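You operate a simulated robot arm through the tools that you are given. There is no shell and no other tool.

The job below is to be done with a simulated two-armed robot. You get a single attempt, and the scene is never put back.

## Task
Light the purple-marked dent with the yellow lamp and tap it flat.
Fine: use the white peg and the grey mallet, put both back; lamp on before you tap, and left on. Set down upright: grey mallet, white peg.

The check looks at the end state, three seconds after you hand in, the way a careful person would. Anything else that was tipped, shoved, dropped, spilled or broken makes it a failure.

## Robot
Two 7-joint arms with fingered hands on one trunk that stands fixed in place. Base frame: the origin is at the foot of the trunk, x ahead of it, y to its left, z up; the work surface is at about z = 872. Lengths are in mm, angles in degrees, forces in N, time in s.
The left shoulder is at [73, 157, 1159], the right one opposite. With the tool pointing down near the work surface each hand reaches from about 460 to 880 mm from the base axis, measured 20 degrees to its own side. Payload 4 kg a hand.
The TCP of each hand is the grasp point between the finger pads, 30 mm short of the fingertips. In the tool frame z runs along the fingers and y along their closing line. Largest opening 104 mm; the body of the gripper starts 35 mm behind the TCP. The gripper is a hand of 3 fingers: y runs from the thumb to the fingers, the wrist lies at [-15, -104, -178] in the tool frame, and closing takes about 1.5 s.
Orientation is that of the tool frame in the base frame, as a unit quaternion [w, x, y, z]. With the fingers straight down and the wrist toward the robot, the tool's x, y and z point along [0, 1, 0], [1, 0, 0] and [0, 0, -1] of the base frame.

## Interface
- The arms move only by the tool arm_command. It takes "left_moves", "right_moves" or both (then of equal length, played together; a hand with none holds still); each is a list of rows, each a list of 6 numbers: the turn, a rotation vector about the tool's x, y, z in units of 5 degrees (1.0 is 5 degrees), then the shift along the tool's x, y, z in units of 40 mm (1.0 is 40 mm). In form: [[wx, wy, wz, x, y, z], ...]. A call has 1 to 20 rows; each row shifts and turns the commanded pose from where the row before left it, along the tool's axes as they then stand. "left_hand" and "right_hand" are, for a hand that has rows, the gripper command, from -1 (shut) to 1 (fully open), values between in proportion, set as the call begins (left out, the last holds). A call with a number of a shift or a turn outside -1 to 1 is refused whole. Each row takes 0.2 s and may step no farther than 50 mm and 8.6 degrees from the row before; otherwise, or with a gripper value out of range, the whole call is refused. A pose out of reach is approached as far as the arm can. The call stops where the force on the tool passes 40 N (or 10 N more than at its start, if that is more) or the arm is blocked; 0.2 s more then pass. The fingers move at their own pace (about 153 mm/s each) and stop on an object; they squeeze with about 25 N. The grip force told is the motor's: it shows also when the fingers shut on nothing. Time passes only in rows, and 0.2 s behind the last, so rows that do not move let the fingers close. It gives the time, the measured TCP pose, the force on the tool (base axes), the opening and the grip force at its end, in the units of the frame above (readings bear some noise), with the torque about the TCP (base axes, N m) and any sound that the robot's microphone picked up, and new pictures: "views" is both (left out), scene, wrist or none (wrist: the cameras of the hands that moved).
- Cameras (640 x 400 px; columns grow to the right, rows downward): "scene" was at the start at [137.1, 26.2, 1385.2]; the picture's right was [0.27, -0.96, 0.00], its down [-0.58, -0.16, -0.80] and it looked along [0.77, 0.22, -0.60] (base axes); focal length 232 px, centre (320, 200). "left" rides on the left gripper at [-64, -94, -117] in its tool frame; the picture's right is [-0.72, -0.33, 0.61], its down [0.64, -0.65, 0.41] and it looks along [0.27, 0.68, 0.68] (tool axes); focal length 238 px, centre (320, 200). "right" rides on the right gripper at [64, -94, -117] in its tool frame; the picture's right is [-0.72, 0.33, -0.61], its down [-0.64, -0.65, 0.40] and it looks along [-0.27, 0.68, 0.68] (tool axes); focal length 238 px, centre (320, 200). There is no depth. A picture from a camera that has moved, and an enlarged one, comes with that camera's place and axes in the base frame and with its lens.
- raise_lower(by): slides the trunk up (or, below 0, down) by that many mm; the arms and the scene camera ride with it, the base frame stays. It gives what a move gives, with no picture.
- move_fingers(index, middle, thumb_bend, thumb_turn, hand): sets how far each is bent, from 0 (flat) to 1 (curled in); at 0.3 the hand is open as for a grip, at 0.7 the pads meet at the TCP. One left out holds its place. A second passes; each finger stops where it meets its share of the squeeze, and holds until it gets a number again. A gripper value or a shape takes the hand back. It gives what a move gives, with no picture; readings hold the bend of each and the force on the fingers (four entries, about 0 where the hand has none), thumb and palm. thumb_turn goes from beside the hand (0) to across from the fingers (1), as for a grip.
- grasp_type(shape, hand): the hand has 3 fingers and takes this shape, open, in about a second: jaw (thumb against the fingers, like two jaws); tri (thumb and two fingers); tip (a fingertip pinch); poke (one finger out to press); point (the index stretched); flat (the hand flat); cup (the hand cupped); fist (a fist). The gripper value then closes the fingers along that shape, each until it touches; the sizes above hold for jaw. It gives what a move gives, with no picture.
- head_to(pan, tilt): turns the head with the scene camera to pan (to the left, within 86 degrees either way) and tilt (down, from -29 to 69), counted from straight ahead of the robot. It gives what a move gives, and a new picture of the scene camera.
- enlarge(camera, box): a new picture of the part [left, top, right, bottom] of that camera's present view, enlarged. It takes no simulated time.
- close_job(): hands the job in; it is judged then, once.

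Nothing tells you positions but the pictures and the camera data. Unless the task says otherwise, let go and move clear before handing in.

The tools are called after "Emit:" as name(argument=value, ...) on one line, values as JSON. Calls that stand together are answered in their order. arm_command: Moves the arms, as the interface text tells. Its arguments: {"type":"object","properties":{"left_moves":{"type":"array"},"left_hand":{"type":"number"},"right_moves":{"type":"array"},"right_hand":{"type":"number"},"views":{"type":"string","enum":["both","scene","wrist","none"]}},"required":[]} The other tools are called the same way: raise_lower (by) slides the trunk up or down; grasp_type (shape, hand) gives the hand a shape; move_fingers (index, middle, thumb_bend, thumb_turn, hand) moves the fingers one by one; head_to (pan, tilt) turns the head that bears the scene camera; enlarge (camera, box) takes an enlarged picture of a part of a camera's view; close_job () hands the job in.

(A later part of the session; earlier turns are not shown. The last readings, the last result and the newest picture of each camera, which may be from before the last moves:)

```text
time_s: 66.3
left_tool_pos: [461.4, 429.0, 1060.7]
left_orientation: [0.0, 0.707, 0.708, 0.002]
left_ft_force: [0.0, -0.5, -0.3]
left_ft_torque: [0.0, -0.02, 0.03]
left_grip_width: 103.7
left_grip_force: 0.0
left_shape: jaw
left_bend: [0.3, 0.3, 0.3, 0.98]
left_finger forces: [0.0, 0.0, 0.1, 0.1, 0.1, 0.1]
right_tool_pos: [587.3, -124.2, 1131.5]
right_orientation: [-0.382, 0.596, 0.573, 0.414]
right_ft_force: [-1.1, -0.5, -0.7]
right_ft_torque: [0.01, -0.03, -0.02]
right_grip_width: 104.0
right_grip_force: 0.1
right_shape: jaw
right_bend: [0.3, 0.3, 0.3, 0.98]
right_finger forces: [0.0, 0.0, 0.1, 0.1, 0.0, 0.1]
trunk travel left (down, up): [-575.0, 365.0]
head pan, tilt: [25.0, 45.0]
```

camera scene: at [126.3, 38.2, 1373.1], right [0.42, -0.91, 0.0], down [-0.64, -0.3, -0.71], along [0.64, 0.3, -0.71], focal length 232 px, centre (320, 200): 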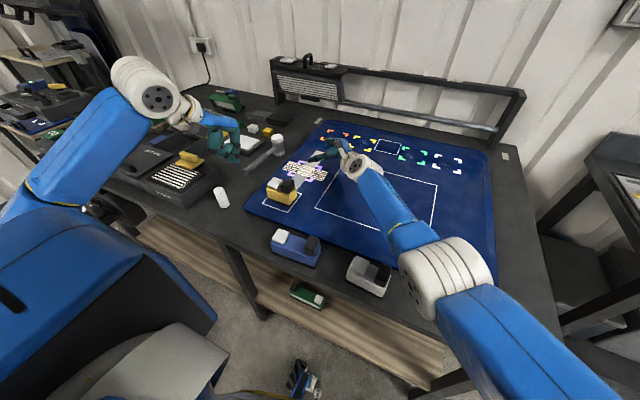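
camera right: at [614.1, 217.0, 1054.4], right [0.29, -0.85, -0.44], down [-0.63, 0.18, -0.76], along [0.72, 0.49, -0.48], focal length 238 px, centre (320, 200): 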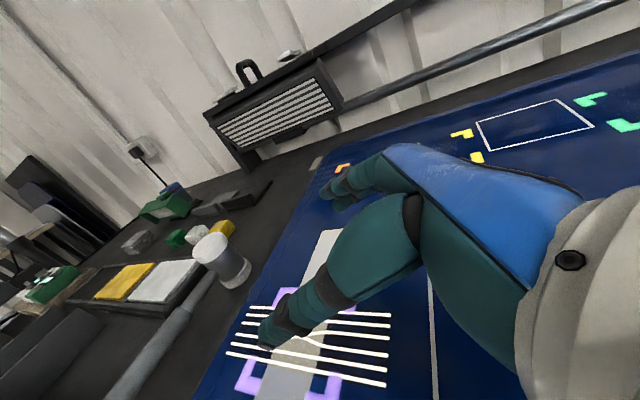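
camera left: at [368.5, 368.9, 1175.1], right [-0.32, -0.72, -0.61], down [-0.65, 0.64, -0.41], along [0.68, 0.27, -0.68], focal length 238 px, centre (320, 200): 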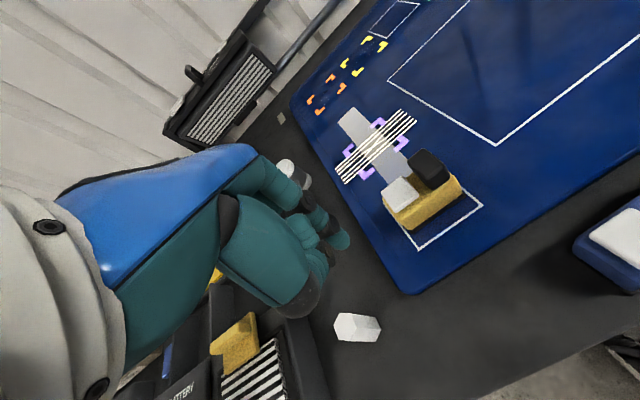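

Emit:
arm_command(left_moves=[[0, 0, -1, 0, 0, 0], [0, 0, -1, 0, 0, 0], [0, 0, -1, 0, 0, 0], [0, 0, -1, 0, 0, 0], [0, 0, -1, 0, 0, 0], [0, 0, -1, 0, 0, 0], [0, 0, 0, 0.643, 0.26, 0.583], [0, 0, 0, 0.643, 0.26, 0.583], [0, 0, 0, 0.643, 0.26, 0.583], [0, 0, 0, 0, 0, 0]], left_hand=0.4, views="both")

Emit:
enlarge(camera="left", box=[240, 140, 480, 340])

Emit:
enlarge(camera="scene", box=[160, 130, 288, 230])

```text
time_s: 68.5
left_tool_pos: [451.2, 511.9, 989.7]
left_orientation: [0.001, 0.499, 0.867, 0.003]
left_ft_force: [0.1, 0.1, -0.9]
left_ft_torque: [-0.04, 0.0, 0.01]
left_grip_width: 73.0
left_grip_force: 0.1
left_shape: jaw
left_bend: [0.27, 0.37, 0.58, 0.99]
left_finger forces: [0.1, 0.0, 0.0, 0.2, 0.0, 0.0]
right_tool_pos: [588.6, -124.3, 1132.1]
right_orientation: [-0.381, 0.596, 0.572, 0.414]
right_ft_force: [-0.6, -0.3, 0.0]
right_ft_torque: [0.02, 0.03, 0.04]
right_grip_width: 104.1
right_grip_force: 0.0
right_shape: jaw
right_bend: [0.3, 0.3, 0.3, 0.98]
right_finger forces: [0.1, 0.0, 0.1, 0.1, 0.0, 0.1]
trunk travel left (down, up): [-575.0, 365.0]
head pan, tilt: [25.0, 45.0]
camera scene: at [126.2, 35.8, 1373.1], right [0.42, -0.91, 0.0], down [-0.64, -0.3, -0.71], along [0.64, 0.3, -0.71], focal length 232 px, centre (320, 200)
camera left: at [401.7, 409.4, 1105.6], right [0.08, -0.78, -0.62], down [-0.88, 0.23, -0.41], along [0.46, 0.58, -0.67], focal length 238 px, centre (320, 200)
```

scene: 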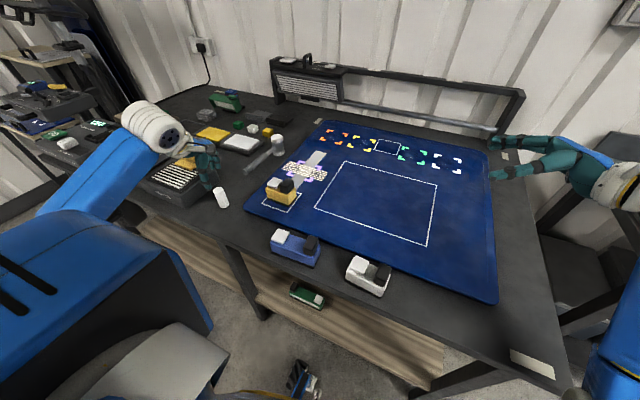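
left: 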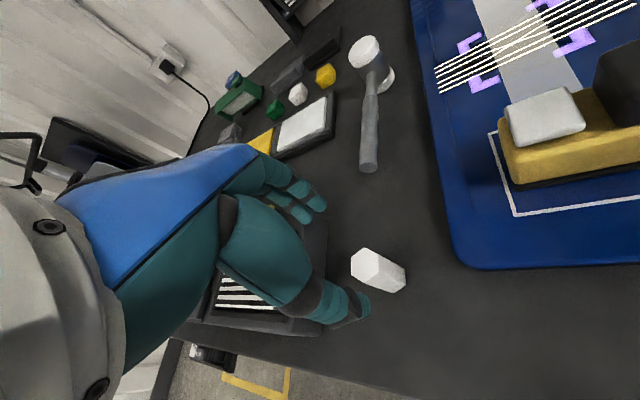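

```text
2.00 times, centred on (360, 240) of left
camera zoom: at [401.7, 409.4, 1105.6], right [0.08, -0.78, -0.62], down [-0.88, 0.23, -0.41], along [0.46, 0.58, -0.67], focal length 477 px, centre (240, 120)
```

zoom: 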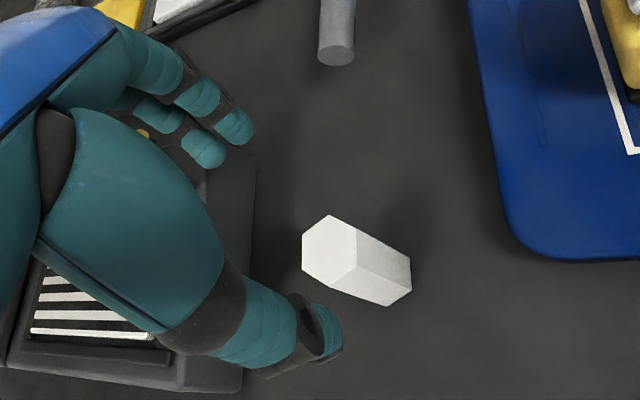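

```text
4.00 times, centred on (224, 180) of scene
camera zoom: at [126.2, 35.8, 1373.1], right [0.42, -0.91, 0.0], down [-0.64, -0.3, -0.71], along [0.64, 0.3, -0.71], focal length 928 px, centre (704, 280)
```

zoom: 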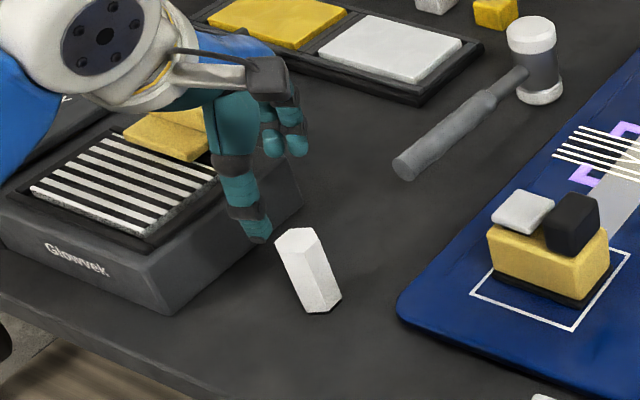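

The peg is directly below at about (448.5, 511.5). The thumb came in unevenly at partial opening, so I'll open fully and then lower around the peg.

Emit:
arm_command(left_moves=[[0, 0, 0, 0, -0.05, 0], [0, 0, 0, 0, 0, 0], [0, 0, 0, 0, 0, 0.3], [0, 0, 0, 0, 0, 0.5], [0, 0, 0, 0, 0, 0.5], [0, 0, 0, 0, 0, 0]], left_hand=1, views="both")

Emit:
enlarge(camera="left", box=[240, 140, 480, 340])

Emit:
enlarge(camera="scene", box=[160, 130, 288, 230])

```text
time_s: 69.9
left_tool_pos: [447.9, 512.0, 939.5]
left_orientation: [0.001, 0.499, 0.866, 0.002]
left_ft_force: [0.2, 0.5, -0.5]
left_ft_torque: [0.01, 0.03, -0.01]
left_grip_width: 103.9
left_grip_force: 0.0
left_shape: jaw
left_bend: [0.3, 0.3, 0.3, 0.98]
left_finger forces: [0.0, 0.0, 0.0, 0.1, 0.0, 0.0]
right_tool_pos: [587.9, -123.3, 1131.5]
right_orientation: [-0.382, 0.596, 0.571, 0.415]
right_ft_force: [0.1, -0.3, 0.7]
right_ft_torque: [0.0, 0.01, -0.02]
right_grip_width: 104.1
right_grip_force: 0.1
right_shape: jaw
right_bend: [0.3, 0.3, 0.3, 0.98]
right_finger forces: [0.0, 0.0, 0.1, 0.0, 0.1, 0.0]
trunk travel left (down, up): [-575.0, 365.0]
head pan, tilt: [25.0, 45.0]
camera scene: at [126.2, 35.9, 1373.1], right [0.42, -0.91, 0.0], down [-0.64, -0.3, -0.71], along [0.64, 0.3, -0.71], focal length 232 px, centre (320, 200)
camera left: at [399.3, 410.0, 1054.9], right [0.08, -0.78, -0.62], down [-0.88, 0.23, -0.41], along [0.46, 0.58, -0.67], focal length 238 px, centre (320, 200)
```

scene: 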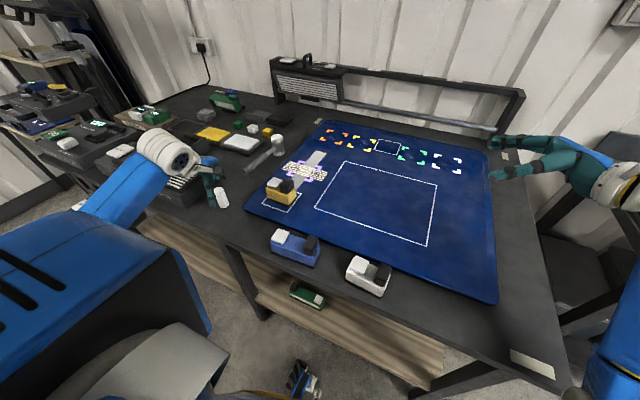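
left: 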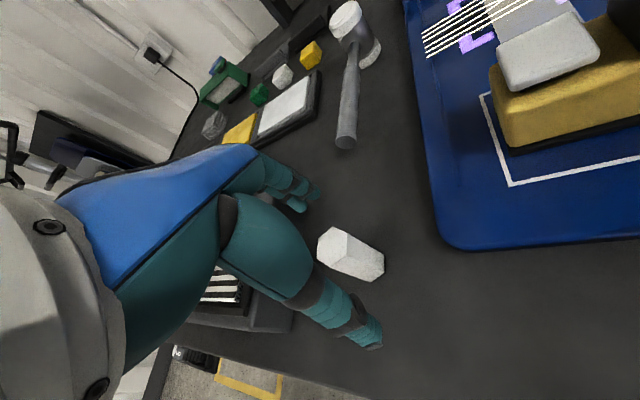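

```text
2.00 times, centred on (360, 240) of left
camera zoom: at [399.3, 410.0, 1054.9], right [0.08, -0.78, -0.62], down [-0.88, 0.23, -0.41], along [0.46, 0.58, -0.67], focal length 477 px, centre (240, 120)
```

zoom: 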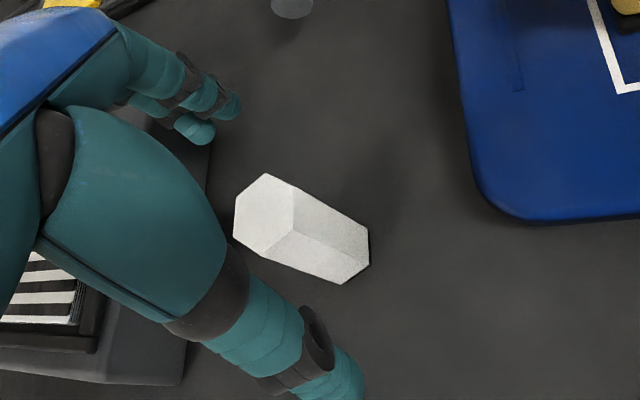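

```text
4.00 times, centred on (224, 180) of scene
camera zoom: at [126.2, 35.9, 1373.1], right [0.42, -0.91, 0.0], down [-0.64, -0.3, -0.71], along [0.64, 0.3, -0.71], focal length 928 px, centre (704, 280)
```

zoom: 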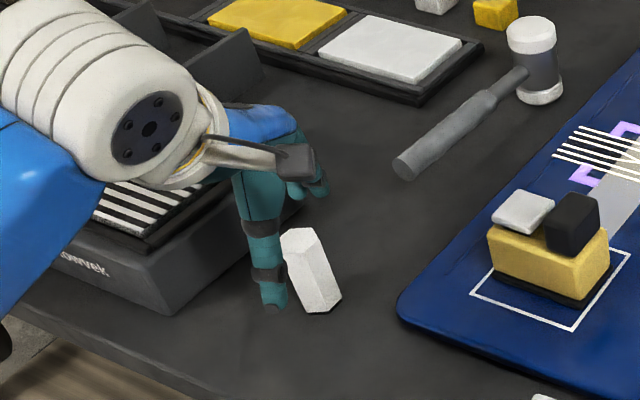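

Emit:
arm_command(left_moves=[[0, 0, 0, -0.07, -0.04, 0.4], [0, 0, 0, 0, 0, 0.4], [0, 0, 0, 0, 0, 0.22], [0, 0, 0, 0, 0, 0]], views="none")

Emit:
arm_command(left_moves=[[0, 0, 0, 0, 0, 0], [0, 0, 0, 0, 0, 0], [0, 0, 0, 0, 0, 0], [0, 0, 0, 0, 0, 0], [0, 0, 0, 0, 0, 0], [0, 0, 0, 0, 0, 0], [0, 0, 0, 0, 0, 0], [0, 0, 0, 0, 0, 0]], left_hand=-1, views="both")

Emit:
enlarge(camera="left", box=[240, 140, 480, 340])

Emit:
enlarge(camera="scene", box=[160, 130, 288, 230])

```text
time_s: 70.9
left_tool_pos: [447.3, 508.7, 896.7]
left_orientation: [0.0, 0.499, 0.866, 0.002]
left_ft_force: [0.2, 0.4, 0.9]
left_ft_torque: [-0.03, 0.03, 0.02]
left_grip_width: 103.9
left_grip_force: 0.1
left_shape: jaw
left_bend: [0.3, 0.3, 0.3, 0.98]
left_finger forces: [0.0, 0.0, 0.0, 0.0, 0.0, 0.1]
right_tool_pos: [586.9, -124.3, 1131.4]
right_orientation: [-0.382, 0.595, 0.572, 0.415]
right_ft_force: [1.4, 0.6, -0.7]
right_ft_torque: [0.0, -0.02, -0.01]
right_grip_width: 104.1
right_grip_force: 0.0
right_shape: jaw
right_bend: [0.3, 0.3, 0.3, 0.98]
right_finger forces: [0.1, 0.1, 0.0, 0.0, 0.1, 0.1]
trunk travel left (down, up): [-575.0, 365.0]
head pan, tilt: [25.0, 45.0]
```

```text
time_s: 72.7
left_tool_pos: [447.0, 510.4, 898.3]
left_orientation: [0.0, 0.5, 0.866, 0.002]
left_ft_force: [1.0, -0.2, -0.5]
left_ft_torque: [0.02, 0.02, 0.01]
left_grip_width: 21.5
left_grip_force: 24.9
left_shape: jaw
left_bend: [0.73, 0.58, 0.74, 1.0]
left_finger forces: [12.7, 8.5, 0.0, 0.1, 21.1, 0.0]
right_tool_pos: [587.2, -124.1, 1130.7]
right_orientation: [-0.382, 0.596, 0.572, 0.414]
right_ft_force: [0.1, 0.2, -0.6]
right_ft_torque: [0.01, 0.0, 0.02]
right_grip_width: 103.8
right_grip_force: 0.1
right_shape: jaw
right_bend: [0.3, 0.3, 0.3, 0.98]
right_finger forces: [0.0, 0.0, 0.0, 0.1, 0.1, 0.1]
trunk travel left (down, up): [-575.0, 365.0]
head pan, tilt: [25.0, 45.0]
camera scene: at [126.3, 36.0, 1373.1], right [0.42, -0.91, 0.0], down [-0.64, -0.3, -0.71], along [0.64, 0.3, -0.71], focal length 232 px, centre (320, 200)
camera left: at [399.6, 406.5, 1013.4], right [0.08, -0.78, -0.62], down [-0.88, 0.23, -0.41], along [0.46, 0.58, -0.68], focal length 238 px, centre (320, 200)
```

scene: 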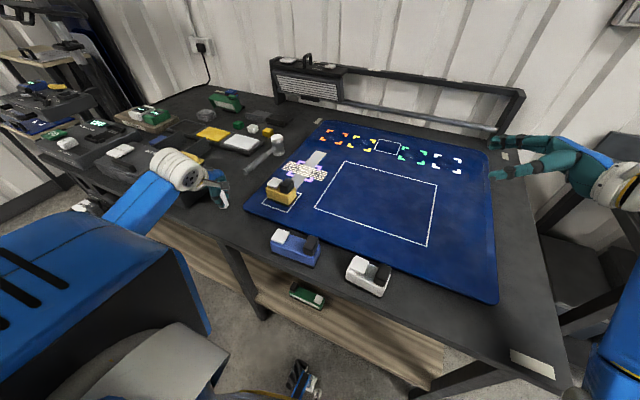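
left: 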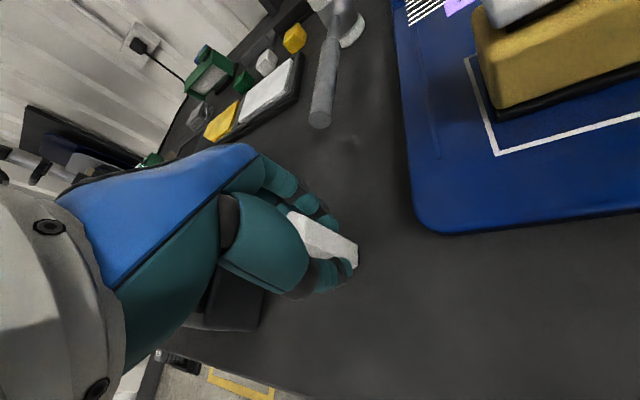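

```text
2.00 times, centred on (360, 240) of left
camera zoom: at [399.6, 406.5, 1013.4], right [0.08, -0.78, -0.62], down [-0.88, 0.23, -0.41], along [0.46, 0.58, -0.68], focal length 477 px, centre (240, 120)
```

zoom: 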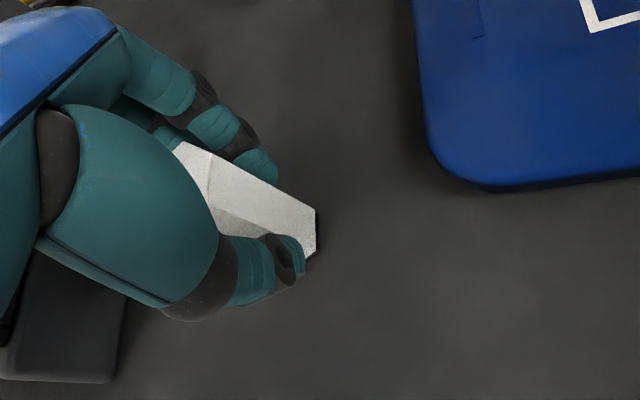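

```text
4.00 times, centred on (224, 180) of scene
camera zoom: at [126.3, 36.0, 1373.1], right [0.42, -0.91, 0.0], down [-0.64, -0.3, -0.71], along [0.64, 0.3, -0.71], focal length 928 px, centre (704, 280)
```

zoom: 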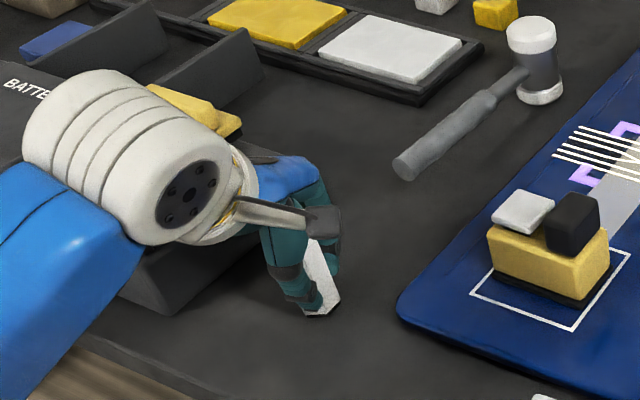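

The peg is gripped; its home is TCP (447, 510, 897.5) at this 30° yaw. I'll lift it straight up and carry it to the dent.

Emit:
arm_command(left_moves=[[0, 0, 0, 0, 0, -0.3], [0, 0, 0, 0, 0, -0.7], [0, 0, 0, 0, 0, -0.9], [0, 0, 0, 0, 0, -0.8], [0, 0, 0, 0, 0, 0]], views="wrist")

Emit:
arm_command(left_moves=[[0, 0, 0, -0.788, 0.389, 0], [0, 0, 0, -0.788, 0.389, 0], [0, 0, 0, -0.788, 0.389, 0], [0, 0, 0, -0.788, 0.389, 0], [0, 0, 0, -0.788, 0.389, 0], [0, 0, 0, -0.788, 0.389, 0], [0, 0, 0, -0.788, 0.389, 0], [0, 0, 0, -0.788, 0.389, 0], [0, 0, 0, 0, 0, 0]], views="both")

Emit:
enlarge(camera="scene", box=[250, 110, 350, 190])

Emit:
enlarge(camera="left", box=[240, 140, 480, 340])

```text
time_s: 73.9
left_tool_pos: [447.8, 506.8, 1005.4]
left_orientation: [0.001, 0.5, 0.866, 0.003]
left_ft_force: [-0.3, -0.1, 0.2]
left_ft_torque: [0.0, 0.01, -0.01]
left_grip_width: 21.2
left_grip_force: 25.8
left_shape: jaw
left_bend: [0.73, 0.58, 0.74, 1.0]
left_finger forces: [12.6, 8.8, 0.0, 0.0, 21.1, 0.1]
right_tool_pos: [587.6, -123.5, 1131.6]
right_orientation: [-0.382, 0.596, 0.572, 0.415]
right_ft_force: [0.1, 0.1, 0.2]
right_ft_torque: [0.01, -0.01, -0.02]
right_grip_width: 104.0
right_grip_force: 0.2
right_shape: jaw
right_bend: [0.3, 0.3, 0.3, 0.98]
right_finger forces: [0.0, 0.1, 0.1, 0.0, 0.0, 0.0]
trunk travel left (down, up): [-575.0, 365.0]
head pan, tilt: [25.0, 45.0]
camera left: at [398.7, 405.6, 1120.9], right [0.08, -0.78, -0.62], down [-0.88, 0.23, -0.41], along [0.46, 0.58, -0.67], focal length 238 px, centre (320, 200)
```

left: 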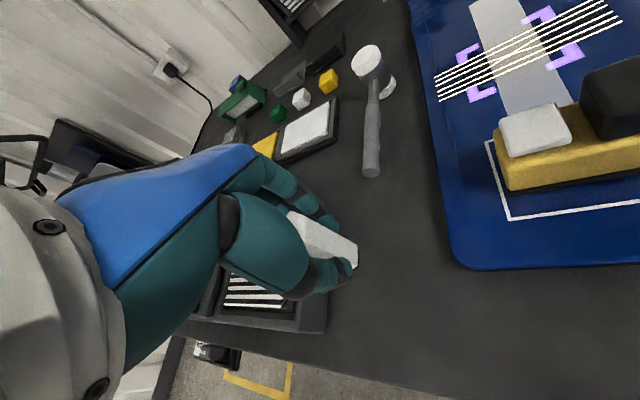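

```text
time_s: 75.9
left_tool_pos: [682.5, 349.4, 1007.1]
left_orientation: [0.0, 0.499, 0.867, 0.003]
left_ft_force: [-0.3, -0.1, -0.7]
left_ft_torque: [-0.03, -0.01, 0.0]
left_grip_width: 21.1
left_grip_force: 25.2
left_shape: jaw
left_bend: [0.73, 0.58, 0.74, 1.0]
left_finger forces: [12.9, 8.9, 0.1, 0.0, 21.1, 0.0]
right_tool_pos: [587.3, -124.6, 1131.9]
right_orientation: [-0.381, 0.596, 0.572, 0.416]
right_ft_force: [-0.4, -0.3, -0.5]
right_ft_torque: [0.04, 0.02, 0.02]
right_grip_width: 104.0
right_grip_force: 0.0
right_shape: jaw
right_bend: [0.3, 0.3, 0.3, 0.98]
right_finger forces: [0.1, 0.0, 0.1, 0.1, 0.1, 0.0]
trunk travel left (down, up): [-575.0, 365.0]
head pan, tilt: [25.0, 45.0]
camera scene: at [127.0, 35.0, 1373.1], right [0.42, -0.91, 0.0], down [-0.64, -0.3, -0.71], along [0.64, 0.3, -0.71], focal length 232 px, centre (320, 200)
camera left: at [633.5, 247.4, 1122.8], right [0.08, -0.78, -0.62], down [-0.88, 0.23, -0.41], along [0.46, 0.58, -0.67], focal length 238 px, centre (320, 200)
```

scene: 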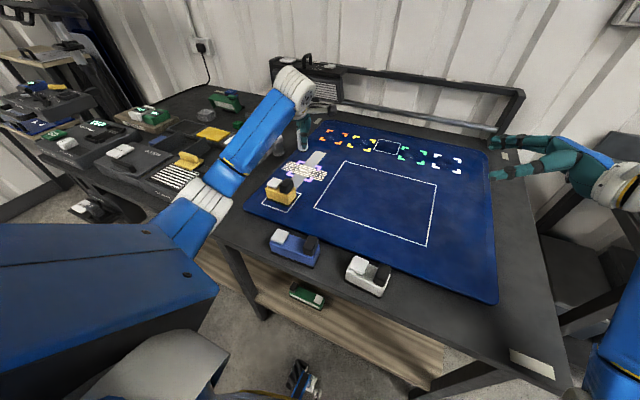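
left: 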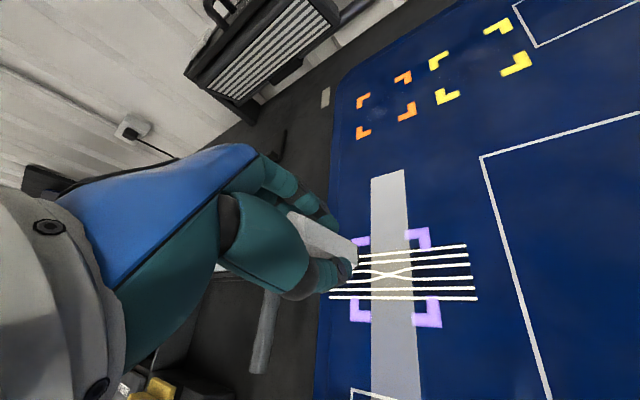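

```text
5.00 times, centred on (300, 150) of scene
camera zoom: at [127.0, 35.0, 1373.1], right [0.42, -0.91, 0.0], down [-0.64, -0.3, -0.71], along [0.64, 0.3, -0.71], focal length 1160 px, centre (420, 450)
```

zoom: 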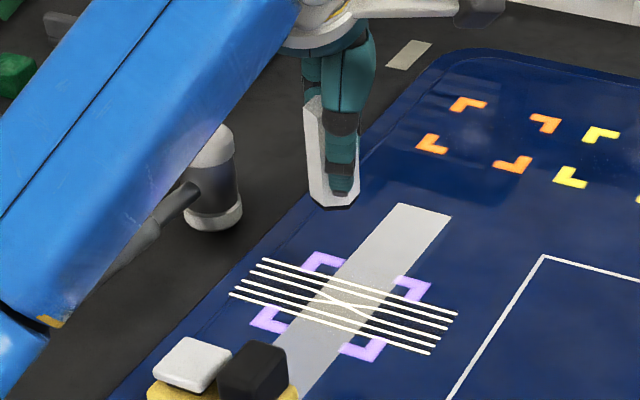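

```text
2.00 times, centred on (360, 240) of left
camera zoom: at [633.5, 247.4, 1122.8], right [0.08, -0.78, -0.62], down [-0.88, 0.23, -0.41], along [0.46, 0.58, -0.67], focal length 477 px, centre (240, 120)
```

zoom: 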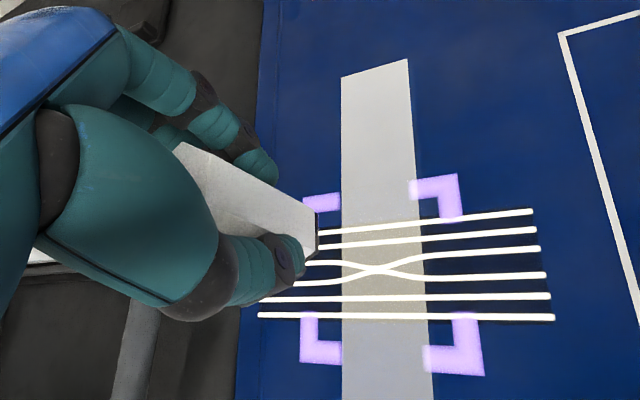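

The lines still show the pinch. The peg is within a few mm of it, so I'll trim the position and lower closer to check.

Emit:
arm_command(left_moves=[[0, 0, 0, -0.065, -0.04, 0.5], [0, 0, 0, 0, 0, 0.6], [0, 0, 0, 0, 0, 0.6], [0, 0, 0, 0, 0, 0]], views="both")

Emit:
enlarge(camera="scene", box=[265, 130, 345, 190])

Emit:
enlarge(camera="left", box=[280, 180, 440, 300])

```text
time_s: 76.9
left_tool_pos: [682.0, 348.1, 940.1]
left_orientation: [-0.001, 0.499, 0.867, 0.003]
left_ft_force: [-0.6, -0.5, -0.9]
left_ft_torque: [-0.01, -0.02, -0.01]
left_grip_width: 21.2
left_grip_force: 25.5
left_shape: jaw
left_bend: [0.73, 0.58, 0.74, 1.0]
left_finger forces: [12.9, 9.0, 0.0, 0.0, 21.1, 0.1]
right_tool_pos: [588.0, -124.5, 1131.9]
right_orientation: [-0.381, 0.596, 0.572, 0.415]
right_ft_force: [0.2, 0.1, -0.3]
right_ft_torque: [0.0, 0.0, 0.01]
right_grip_width: 104.1
right_grip_force: 0.0
right_shape: jaw
right_bend: [0.3, 0.3, 0.3, 0.98]
right_finger forces: [0.0, 0.1, 0.1, 0.0, 0.0, 0.0]
trunk travel left (down, up): [-575.0, 365.0]
head pan, tilt: [25.0, 45.0]
camera scene: at [127.5, 35.0, 1373.0], right [0.42, -0.91, 0.0], down [-0.64, -0.3, -0.71], along [0.64, 0.3, -0.71], focal length 232 px, centre (320, 200)
camera left: at [633.4, 246.5, 1055.7], right [0.08, -0.78, -0.62], down [-0.89, 0.23, -0.41], along [0.46, 0.58, -0.67], focal length 238 px, centre (320, 200)
```

scene: 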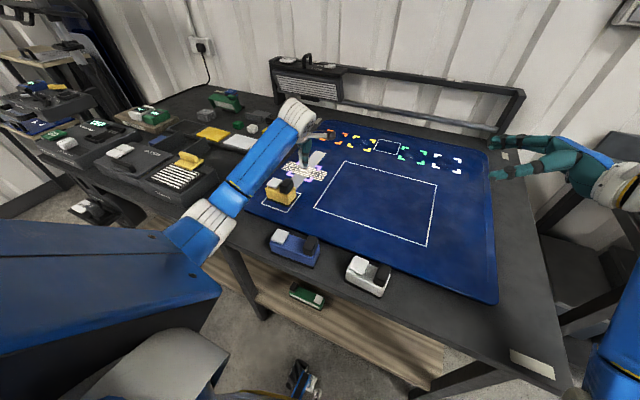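
left: 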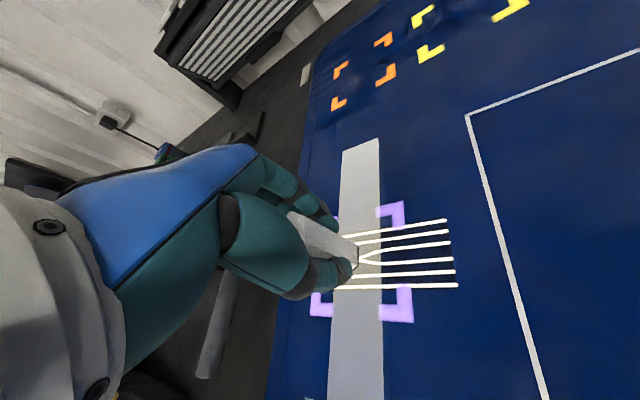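

```text
6.67 times, centred on (305, 160) of scene
camera zoom: at [127.5, 35.0, 1373.0], right [0.42, -0.91, 0.0], down [-0.64, -0.3, -0.71], along [0.64, 0.3, -0.71], focal length 1547 px, centre (420, 467)
```

zoom: 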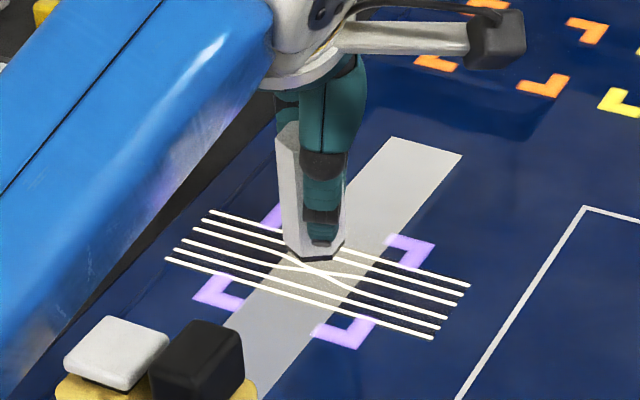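

```text
3.33 times, centred on (360, 240) of left
camera zoom: at [633.4, 246.5, 1055.7], right [0.08, -0.78, -0.62], down [-0.89, 0.23, -0.41], along [0.46, 0.58, -0.67], focal length 794 px, centre (187, 67)
```

zoom: 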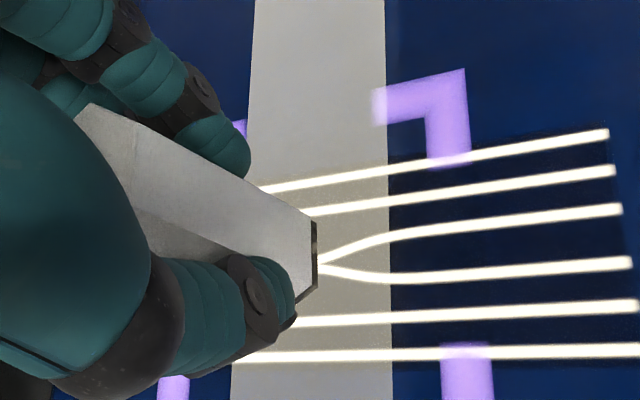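

Emit:
arm_command(left_moves=[[0, 0, 0, 0, 0.03, 0.2], [0, 0, 0, 0, 0, 0.15], [0, 0, 0, 0, 0, 0]], views="none")

Emit:
arm_command(left_moves=[[0, 0, 0, 0, 0, 0.05], [0, 0, 0, 0, 0, 0]], views="none")

Emit:
arm_command(left_moves=[[0, 0, 0, 0, 0, 0.05], [0, 0, 0, 0, 0, 0]], views="none")

```text
time_s: 77.7
left_tool_pos: [683.2, 348.3, 924.2]
left_orientation: [0.0, 0.499, 0.866, 0.003]
left_ft_force: [0.1, 0.4, -0.7]
left_ft_torque: [-0.03, -0.01, -0.03]
left_grip_width: 21.0
left_grip_force: 25.0
left_shape: jaw
left_bend: [0.73, 0.58, 0.74, 1.0]
left_finger forces: [12.9, 9.0, 0.0, 0.1, 21.1, 0.0]
right_tool_pos: [587.3, -125.1, 1132.9]
right_orientation: [-0.382, 0.595, 0.572, 0.415]
right_ft_force: [0.0, 0.1, 0.0]
right_ft_torque: [-0.02, 0.0, 0.01]
right_grip_width: 104.2
right_grip_force: 0.0
right_shape: jaw
right_bend: [0.3, 0.3, 0.3, 0.98]
right_finger forces: [0.1, 0.0, 0.0, 0.0, 0.0, 0.1]
trunk travel left (down, up): [-575.0, 365.0]
head pan, tilt: [25.0, 45.0]
```

```text
time_s: 78.3
left_tool_pos: [682.0, 348.4, 923.2]
left_orientation: [0.0, 0.499, 0.866, 0.003]
left_ft_force: [-0.5, 0.5, 0.6]
left_ft_torque: [0.0, -0.02, -0.01]
left_grip_width: 21.4
left_grip_force: 25.1
left_shape: jaw
left_bend: [0.73, 0.58, 0.74, 1.0]
left_finger forces: [12.9, 9.0, 0.1, 0.1, 21.1, 0.0]
right_tool_pos: [588.3, -124.7, 1130.8]
right_orientation: [-0.381, 0.596, 0.572, 0.414]
right_ft_force: [0.3, -0.3, 0.1]
right_ft_torque: [0.01, -0.03, -0.02]
right_grip_width: 104.2
right_grip_force: 0.0
right_shape: jaw
right_bend: [0.3, 0.3, 0.3, 0.98]
right_finger forces: [0.1, 0.0, 0.0, 0.0, 0.1, 0.1]
trunk travel left (down, up): [-575.0, 365.0]
head pan, tilt: [25.0, 45.0]
```

```text
time_s: 78.9
left_tool_pos: [682.0, 348.4, 920.4]
left_orientation: [0.0, 0.499, 0.867, 0.001]
left_ft_force: [0.0, 0.4, 0.4]
left_ft_torque: [0.05, 0.01, 0.01]
left_grip_width: 21.2
left_grip_force: 25.4
left_shape: jaw
left_bend: [0.73, 0.58, 0.74, 1.0]
left_finger forces: [12.8, 8.9, 0.0, 0.0, 21.1, 0.0]
right_tool_pos: [588.0, -123.1, 1131.4]
right_orientation: [-0.382, 0.597, 0.572, 0.414]
right_ft_force: [-0.1, 0.3, -0.4]
right_ft_torque: [0.02, -0.02, 0.01]
right_grip_width: 103.8
right_grip_force: 0.0
right_shape: jaw
right_bend: [0.3, 0.3, 0.3, 0.98]
right_finger forces: [0.0, 0.1, 0.0, 0.0, 0.1, 0.0]
trunk travel left (down, up): [-575.0, 365.0]
head pan, tilt: [25.0, 45.0]
```

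Emit:
arm_command(left_moves=[[0, 0, 0, 0, 0, 0.04], [0, 0, 0, 0, 0, 0]], views="none")

Emit:
arm_command(left_moves=[[0, 0, 0, 0, 0, 0.04], [0, 0, 0, 0, 0, 0]], views="none")

Emit:
enlarge(camera="scene", box=[265, 130, 345, 190])

Emit:
enlarge(camera="left", box=[280, 180, 440, 300])

```text
time_s: 79.5
left_tool_pos: [683.7, 349.9, 919.0]
left_orientation: [0.001, 0.499, 0.867, 0.002]
left_ft_force: [-0.1, 0.2, 1.0]
left_ft_torque: [0.01, 0.0, -0.01]
left_grip_width: 21.1
left_grip_force: 25.9
left_shape: jaw
left_bend: [0.73, 0.58, 0.74, 1.0]
left_finger forces: [13.2, 9.0, 0.1, 0.0, 21.4, 0.0]
right_tool_pos: [588.5, -123.8, 1131.5]
right_orientation: [-0.382, 0.596, 0.572, 0.415]
right_ft_force: [-0.1, -0.6, 0.1]
right_ft_torque: [0.02, 0.02, 0.06]
right_grip_width: 103.7
right_grip_force: 0.1
right_shape: jaw
right_bend: [0.3, 0.3, 0.3, 0.98]
right_finger forces: [0.1, 0.0, 0.0, 0.0, 0.0, 0.1]
trunk travel left (down, up): [-575.0, 365.0]
head pan, tilt: [25.0, 45.0]
```

```text
time_s: 80.1
left_tool_pos: [681.6, 348.9, 918.7]
left_orientation: [0.001, 0.499, 0.867, 0.003]
left_ft_force: [-0.5, 0.3, 6.2]
left_ft_torque: [0.0, -0.02, -0.02]
left_grip_width: 21.5
left_grip_force: 24.8
left_shape: jaw
left_bend: [0.73, 0.58, 0.75, 1.0]
left_finger forces: [13.6, 9.8, 0.0, 0.1, 21.9, 0.0]
right_tool_pos: [586.5, -125.3, 1133.2]
right_orientation: [-0.381, 0.595, 0.572, 0.416]
right_ft_force: [0.0, -0.6, -0.3]
right_ft_torque: [0.02, -0.03, -0.01]
right_grip_width: 103.9
right_grip_force: 0.0
right_shape: jaw
right_bend: [0.3, 0.3, 0.3, 0.98]
right_finger forces: [0.1, 0.1, 0.1, 0.0, 0.0, 0.1]
trunk travel left (down, up): [-575.0, 365.0]
head pan, tilt: [25.0, 45.0]
```

```text
6.67 times, centred on (305, 160) of scene
camera zoom: at [126.2, 34.1, 1373.3], right [0.42, -0.91, 0.0], down [-0.64, -0.3, -0.71], along [0.64, 0.3, -0.71], focal length 1547 px, centre (420, 467)
```

zoom: 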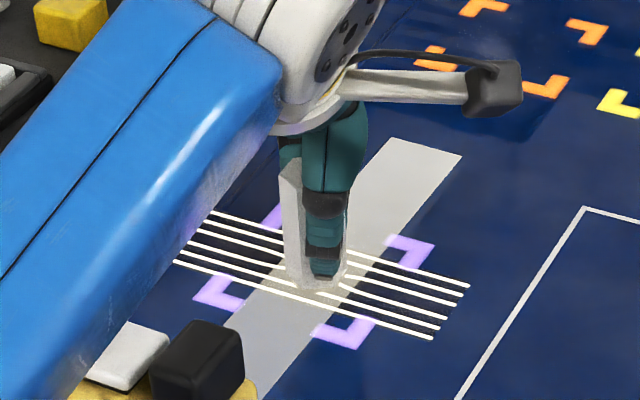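

```text
3.33 times, centred on (360, 240) of left
camera zoom: at [633.5, 246.5, 1034.1], right [0.08, -0.78, -0.62], down [-0.88, 0.23, -0.41], along [0.46, 0.58, -0.67], focal length 794 px, centre (187, 67)
```

zoom: 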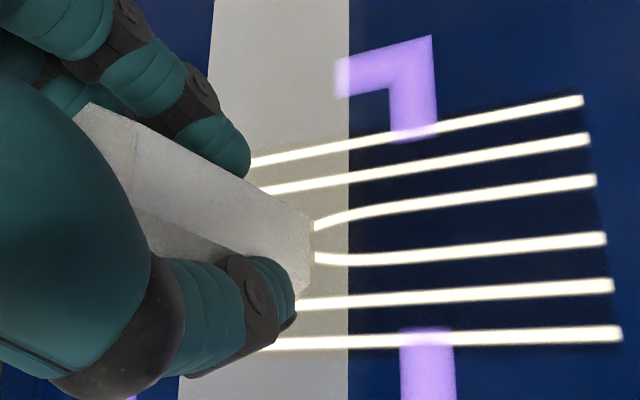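

The peg is standing on the dent, touching at TCP z≈919.5. I'll ease off and release it gently.

Emit:
arm_command(left_moves=[[0, 0, 0, 0, 0, -0.02], [0, 0, 0, 0, 0, 0]], views="none")

Emit:
arm_command(left_moves=[[0, 0, 0, 0, 0, 0], [0, 0, 0, 0, 0, 0], [0, 0, 0, 0, 0, 0], [0, 0, 0, 0, 0, 0], [0, 0, 0, 0, 0, 0], [0, 0, 0, 0, 0, 0]], left_hand=1, views="wrist")

Emit:
enlarge(camera="scene", box=[265, 130, 345, 190])

```text
time_s: 80.7
left_tool_pos: [682.6, 347.6, 919.7]
left_orientation: [0.0, 0.499, 0.866, 0.002]
left_ft_force: [-0.3, 0.3, 5.6]
left_ft_torque: [0.03, -0.01, -0.03]
left_grip_width: 21.3
left_grip_force: 25.1
left_shape: jaw
left_bend: [0.73, 0.58, 0.75, 1.0]
left_finger forces: [13.3, 9.6, 0.1, 0.1, 22.3, 0.1]
right_tool_pos: [586.3, -125.3, 1132.0]
right_orientation: [-0.382, 0.595, 0.572, 0.416]
right_ft_force: [0.1, -0.2, -0.2]
right_ft_torque: [-0.03, 0.01, 0.01]
right_grip_width: 104.0
right_grip_force: 0.0
right_shape: jaw
right_bend: [0.3, 0.3, 0.3, 0.98]
right_finger forces: [0.1, 0.1, 0.0, 0.0, 0.0, 0.0]
trunk travel left (down, up): [-575.0, 365.0]
head pan, tilt: [25.0, 45.0]
```

```text
time_s: 82.1
left_tool_pos: [683.3, 350.3, 917.6]
left_orientation: [0.0, 0.5, 0.866, 0.003]
left_ft_force: [-0.8, -0.3, -0.2]
left_ft_torque: [0.03, 0.01, 0.04]
left_grip_width: 103.5
left_grip_force: 0.1
left_shape: jaw
left_bend: [0.3, 0.3, 0.3, 0.98]
left_finger forces: [0.1, 0.1, 0.1, 0.0, 0.0, 0.0]
right_tool_pos: [587.1, -124.0, 1130.5]
right_orientation: [-0.382, 0.595, 0.572, 0.415]
right_ft_force: [-0.1, 0.0, 0.5]
right_ft_torque: [0.01, 0.01, 0.04]
right_grip_width: 104.0
right_grip_force: 0.1
right_shape: jaw
right_bend: [0.3, 0.3, 0.3, 0.98]
right_finger forces: [0.0, 0.0, 0.0, 0.1, 0.1, 0.0]
trunk travel left (down, up): [-575.0, 365.0]
head pan, tilt: [25.0, 45.0]
camera left: at [634.4, 247.3, 1033.7], right [0.08, -0.78, -0.62], down [-0.88, 0.23, -0.41], along [0.46, 0.58, -0.67], focal length 238 px, centre (320, 200)
```

left: 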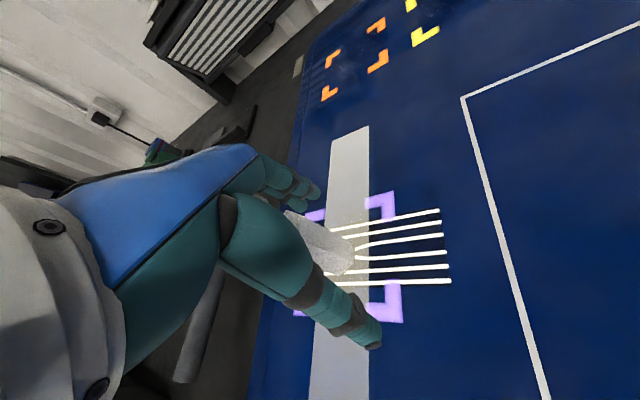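

```text
6.67 times, centred on (305, 160) of scene
camera zoom: at [127.3, 34.9, 1373.0], right [0.42, -0.91, 0.0], down [-0.64, -0.3, -0.71], along [0.64, 0.3, -0.71], focal length 1547 px, centre (420, 467)
```

zoom: 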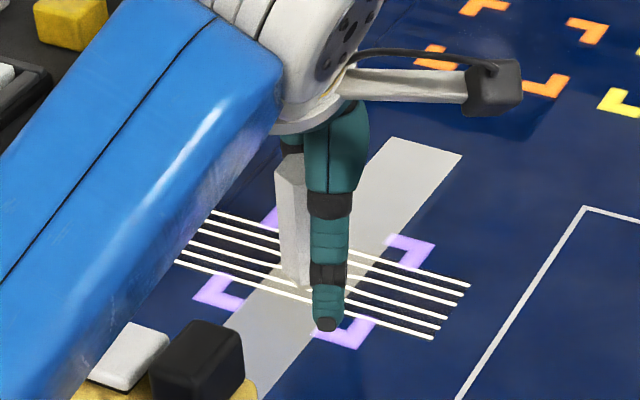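

Emit:
arm_command(left_moves=[[0, 0, 0, 0, 0, -0.3], [0, 0, 0, 0, 0, -0.7], [0, 0, 0, 0, 0, -0.9], [0, 0, 0, 0, 0, -0.9], [0, 0, 0, 0, 0, -0.9], [0, 0, 0, 0.5, -0.7, 0], [0, 0, 0, 0.5, -0.7, 0], [0, 0, 0, 0.5, -0.7, 0]], views="both")

Emit:
enlarge(camera="scene", box=[265, 130, 345, 190])

Emit:
enlarge(camera="left", box=[300, 180, 460, 300])

```text
time_s: 83.9
left_tool_pos: [580.2, 360.0, 1065.3]
left_orientation: [0.001, 0.499, 0.867, 0.003]
left_ft_force: [0.4, 1.0, 0.5]
left_ft_torque: [-0.02, -0.03, 0.01]
left_grip_width: 104.0
left_grip_force: 0.0
left_shape: jaw
left_bend: [0.3, 0.3, 0.3, 0.98]
left_finger forces: [0.1, 0.0, 0.0, 0.1, 0.0, 0.1]
right_tool_pos: [585.5, -122.9, 1133.5]
right_orientation: [-0.381, 0.596, 0.573, 0.414]
right_ft_force: [-0.1, -0.4, 0.2]
right_ft_torque: [-0.02, 0.0, 0.0]
right_grip_width: 104.0
right_grip_force: 0.0
right_shape: jaw
right_bend: [0.3, 0.3, 0.3, 0.98]
right_finger forces: [0.1, 0.0, 0.0, 0.0, 0.0, 0.0]
trunk travel left (down, up): [-575.0, 365.0]
head pan, tilt: [25.0, 45.0]
camera scene: at [124.7, 37.5, 1373.2], right [0.42, -0.91, 0.0], down [-0.64, -0.3, -0.71], along [0.64, 0.3, -0.71], focal length 232 px, centre (320, 200)
camera left: at [530.8, 258.8, 1181.9], right [0.08, -0.78, -0.62], down [-0.88, 0.23, -0.41], along [0.46, 0.58, -0.68], focal length 238 px, centre (320, 200)
```

scene: 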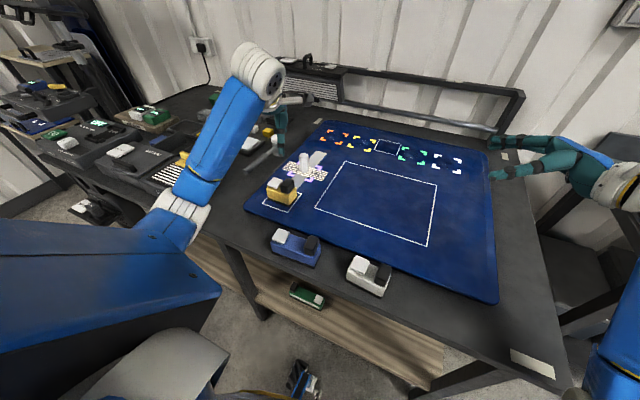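
left: 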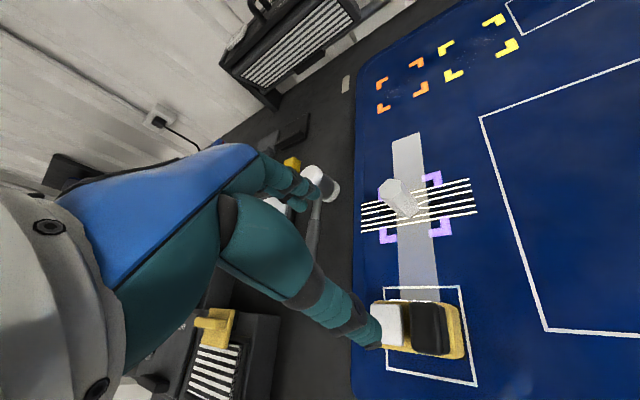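

```text
6.67 times, centred on (305, 160) of scene
camera zoom: at [124.7, 37.5, 1373.2], right [0.42, -0.91, 0.0], down [-0.64, -0.3, -0.71], along [0.64, 0.3, -0.71], focal length 1547 px, centre (420, 467)
```

zoom: 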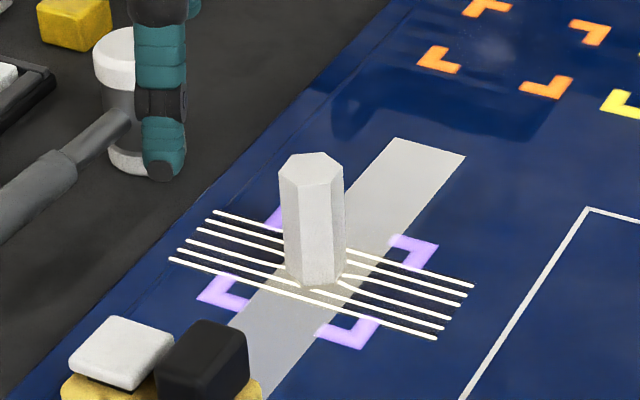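

```text
3.33 times, centred on (380, 240) of left
camera zoom: at [530.8, 258.8, 1181.9], right [0.08, -0.78, -0.62], down [-0.88, 0.23, -0.41], along [0.46, 0.58, -0.68], focal length 794 px, centre (120, 67)
```

zoom: 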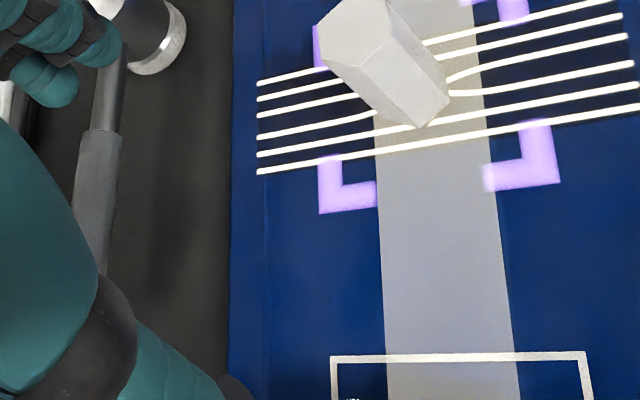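

The peg stands upright on the dent. Next is the mallet: I'll turn the left hand so its fingers close across the handle, which lies along x, and tilt it slightly forward.

Emit:
arm_command(left_moves=[[0, 0, -1, 0, 0, 0], [0, 0, -1, 0, 0, 0], [0, 0, -1, 0, 0, 0], [0, 0, -1, 0, 0, 0], [0, 0, -1, 0, 0, 0], [0, 0, -1, 0, 0, 0], [0, 0, -1, 0, 0, 0], [0, 0, -1, 0, 0, 0], [0, 0, -1, 0, 0, 0], [0, 0, -1, 0, 0, 0], [0, 0, -1, 0, 0, 0], [0, 0, -1, 0, 0, 0]], views="none")

Emit:
arm_command(left_moves=[[0, -1, 0, 0, 0, 0], [0, -1, 0, 0, 0, 0], [0, -1, 0, 0, 0, 0], [0, -1, 0, 0, 0, 0], [0, 0, 0, 0, 0, 0]], views="both")

```text
time_s: 86.5
left_tool_pos: [580.6, 358.2, 1065.6]
left_orientation: [0.002, -0.002, 1.0, 0.003]
left_ft_force: [0.5, 0.0, -0.8]
left_ft_torque: [0.02, -0.02, 0.0]
left_grip_width: 103.7
left_grip_force: 0.1
left_shape: jaw
left_bend: [0.3, 0.3, 0.3, 0.98]
left_finger forces: [0.1, 0.0, 0.1, 0.1, 0.0, 0.1]
right_tool_pos: [586.9, -125.6, 1132.1]
right_orientation: [-0.383, 0.595, 0.572, 0.414]
right_ft_force: [-0.3, 0.4, 0.9]
right_ft_torque: [-0.02, -0.02, -0.01]
right_grip_width: 104.1
right_grip_force: 0.0
right_shape: jaw
right_bend: [0.3, 0.3, 0.3, 0.98]
right_finger forces: [0.0, 0.0, 0.0, 0.0, 0.1, 0.1]
trunk travel left (down, up): [-575.0, 365.0]
head pan, tilt: [25.0, 45.0]
```

```text
time_s: 87.7
left_tool_pos: [580.7, 358.6, 1065.7]
left_orientation: [0.176, 0.0, 0.984, 0.002]
left_ft_force: [-1.4, 0.0, -0.4]
left_ft_torque: [0.0, -0.02, -0.03]
left_grip_width: 103.9
left_grip_force: 0.1
left_shape: jaw
left_bend: [0.3, 0.3, 0.3, 0.98]
left_finger forces: [0.0, 0.1, 0.0, 0.1, 0.0, 0.0]
right_tool_pos: [588.4, -123.6, 1131.1]
right_orientation: [-0.382, 0.596, 0.572, 0.414]
right_ft_force: [-0.4, 0.1, -0.4]
right_ft_torque: [-0.03, 0.01, -0.01]
right_grip_width: 104.2
right_grip_force: 0.1
right_shape: jaw
right_bend: [0.3, 0.3, 0.3, 0.98]
right_finger forces: [0.1, 0.0, 0.0, 0.0, 0.0, 0.1]
trunk travel left (down, up): [-575.0, 365.0]
head pan, tilt: [25.0, 45.0]
camera scene: at [127.3, 35.3, 1373.0], right [0.42, -0.91, 0.0], down [-0.64, -0.3, -0.71], along [0.64, 0.3, -0.71], focal length 232 px, centre (320, 200)
camera left: at [601.2, 264.8, 1196.3], right [0.89, -0.32, -0.33], down [-0.46, -0.65, -0.6], along [-0.02, 0.69, -0.73], focal length 238 px, centre (320, 200)
```

scene: 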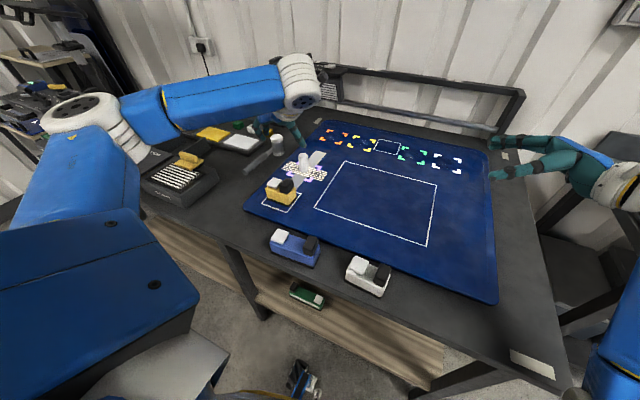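
left: 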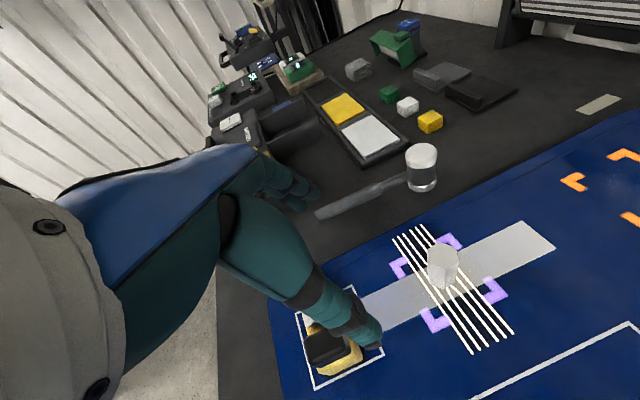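

Emit:
enlarge(camera="left", box=[300, 130, 460, 240])

Emit:
enlarge(camera="left", box=[360, 200, 540, 370])

Emit:
enlarge(camera="scene", box=[230, 110, 320, 190])

```text
3.64 times, centred on (380, 185) of left
camera zoom: at [601.2, 264.8, 1196.3], right [0.89, -0.32, -0.33], down [-0.46, -0.65, -0.6], along [-0.02, 0.69, -0.73], focal length 867 px, centre (102, 254)
```

zoom: 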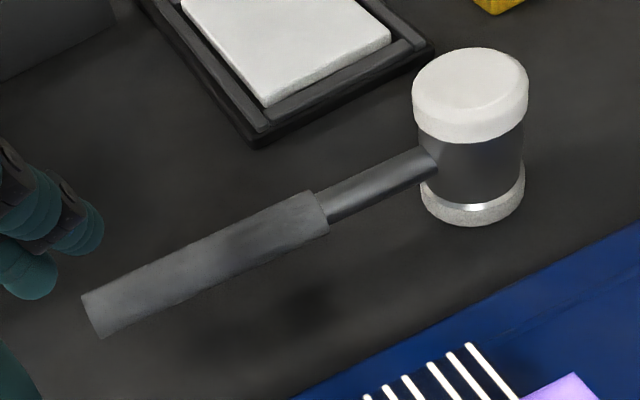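

```text
2.35 times, centred on (450, 285) of left
camera zoom: at [601.2, 264.8, 1196.3], right [0.89, -0.32, -0.33], down [-0.46, -0.65, -0.6], along [-0.02, 0.69, -0.73], focal length 561 px, centre (14, 0)
```

zoom: 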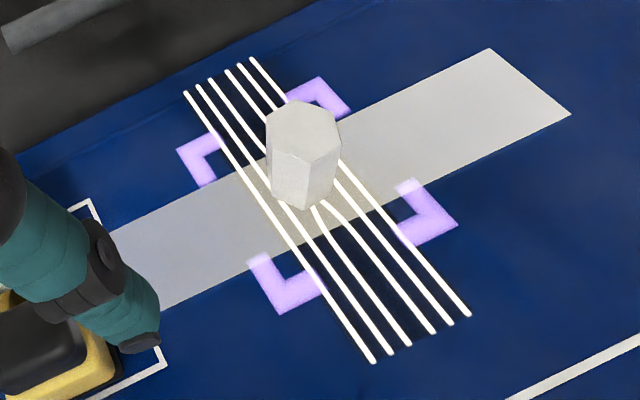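

```text
5.00 times, centred on (275, 150) of scene
camera zoom: at [127.3, 35.3, 1373.0], right [0.42, -0.91, 0.0], down [-0.64, -0.3, -0.71], along [0.64, 0.3, -0.71], focal length 1160 px, centre (545, 450)
```

zoom: 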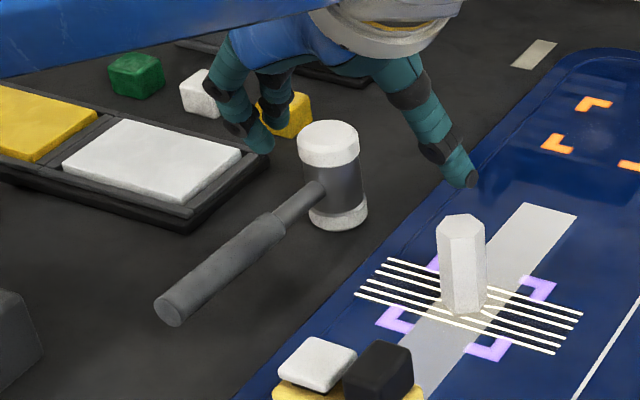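

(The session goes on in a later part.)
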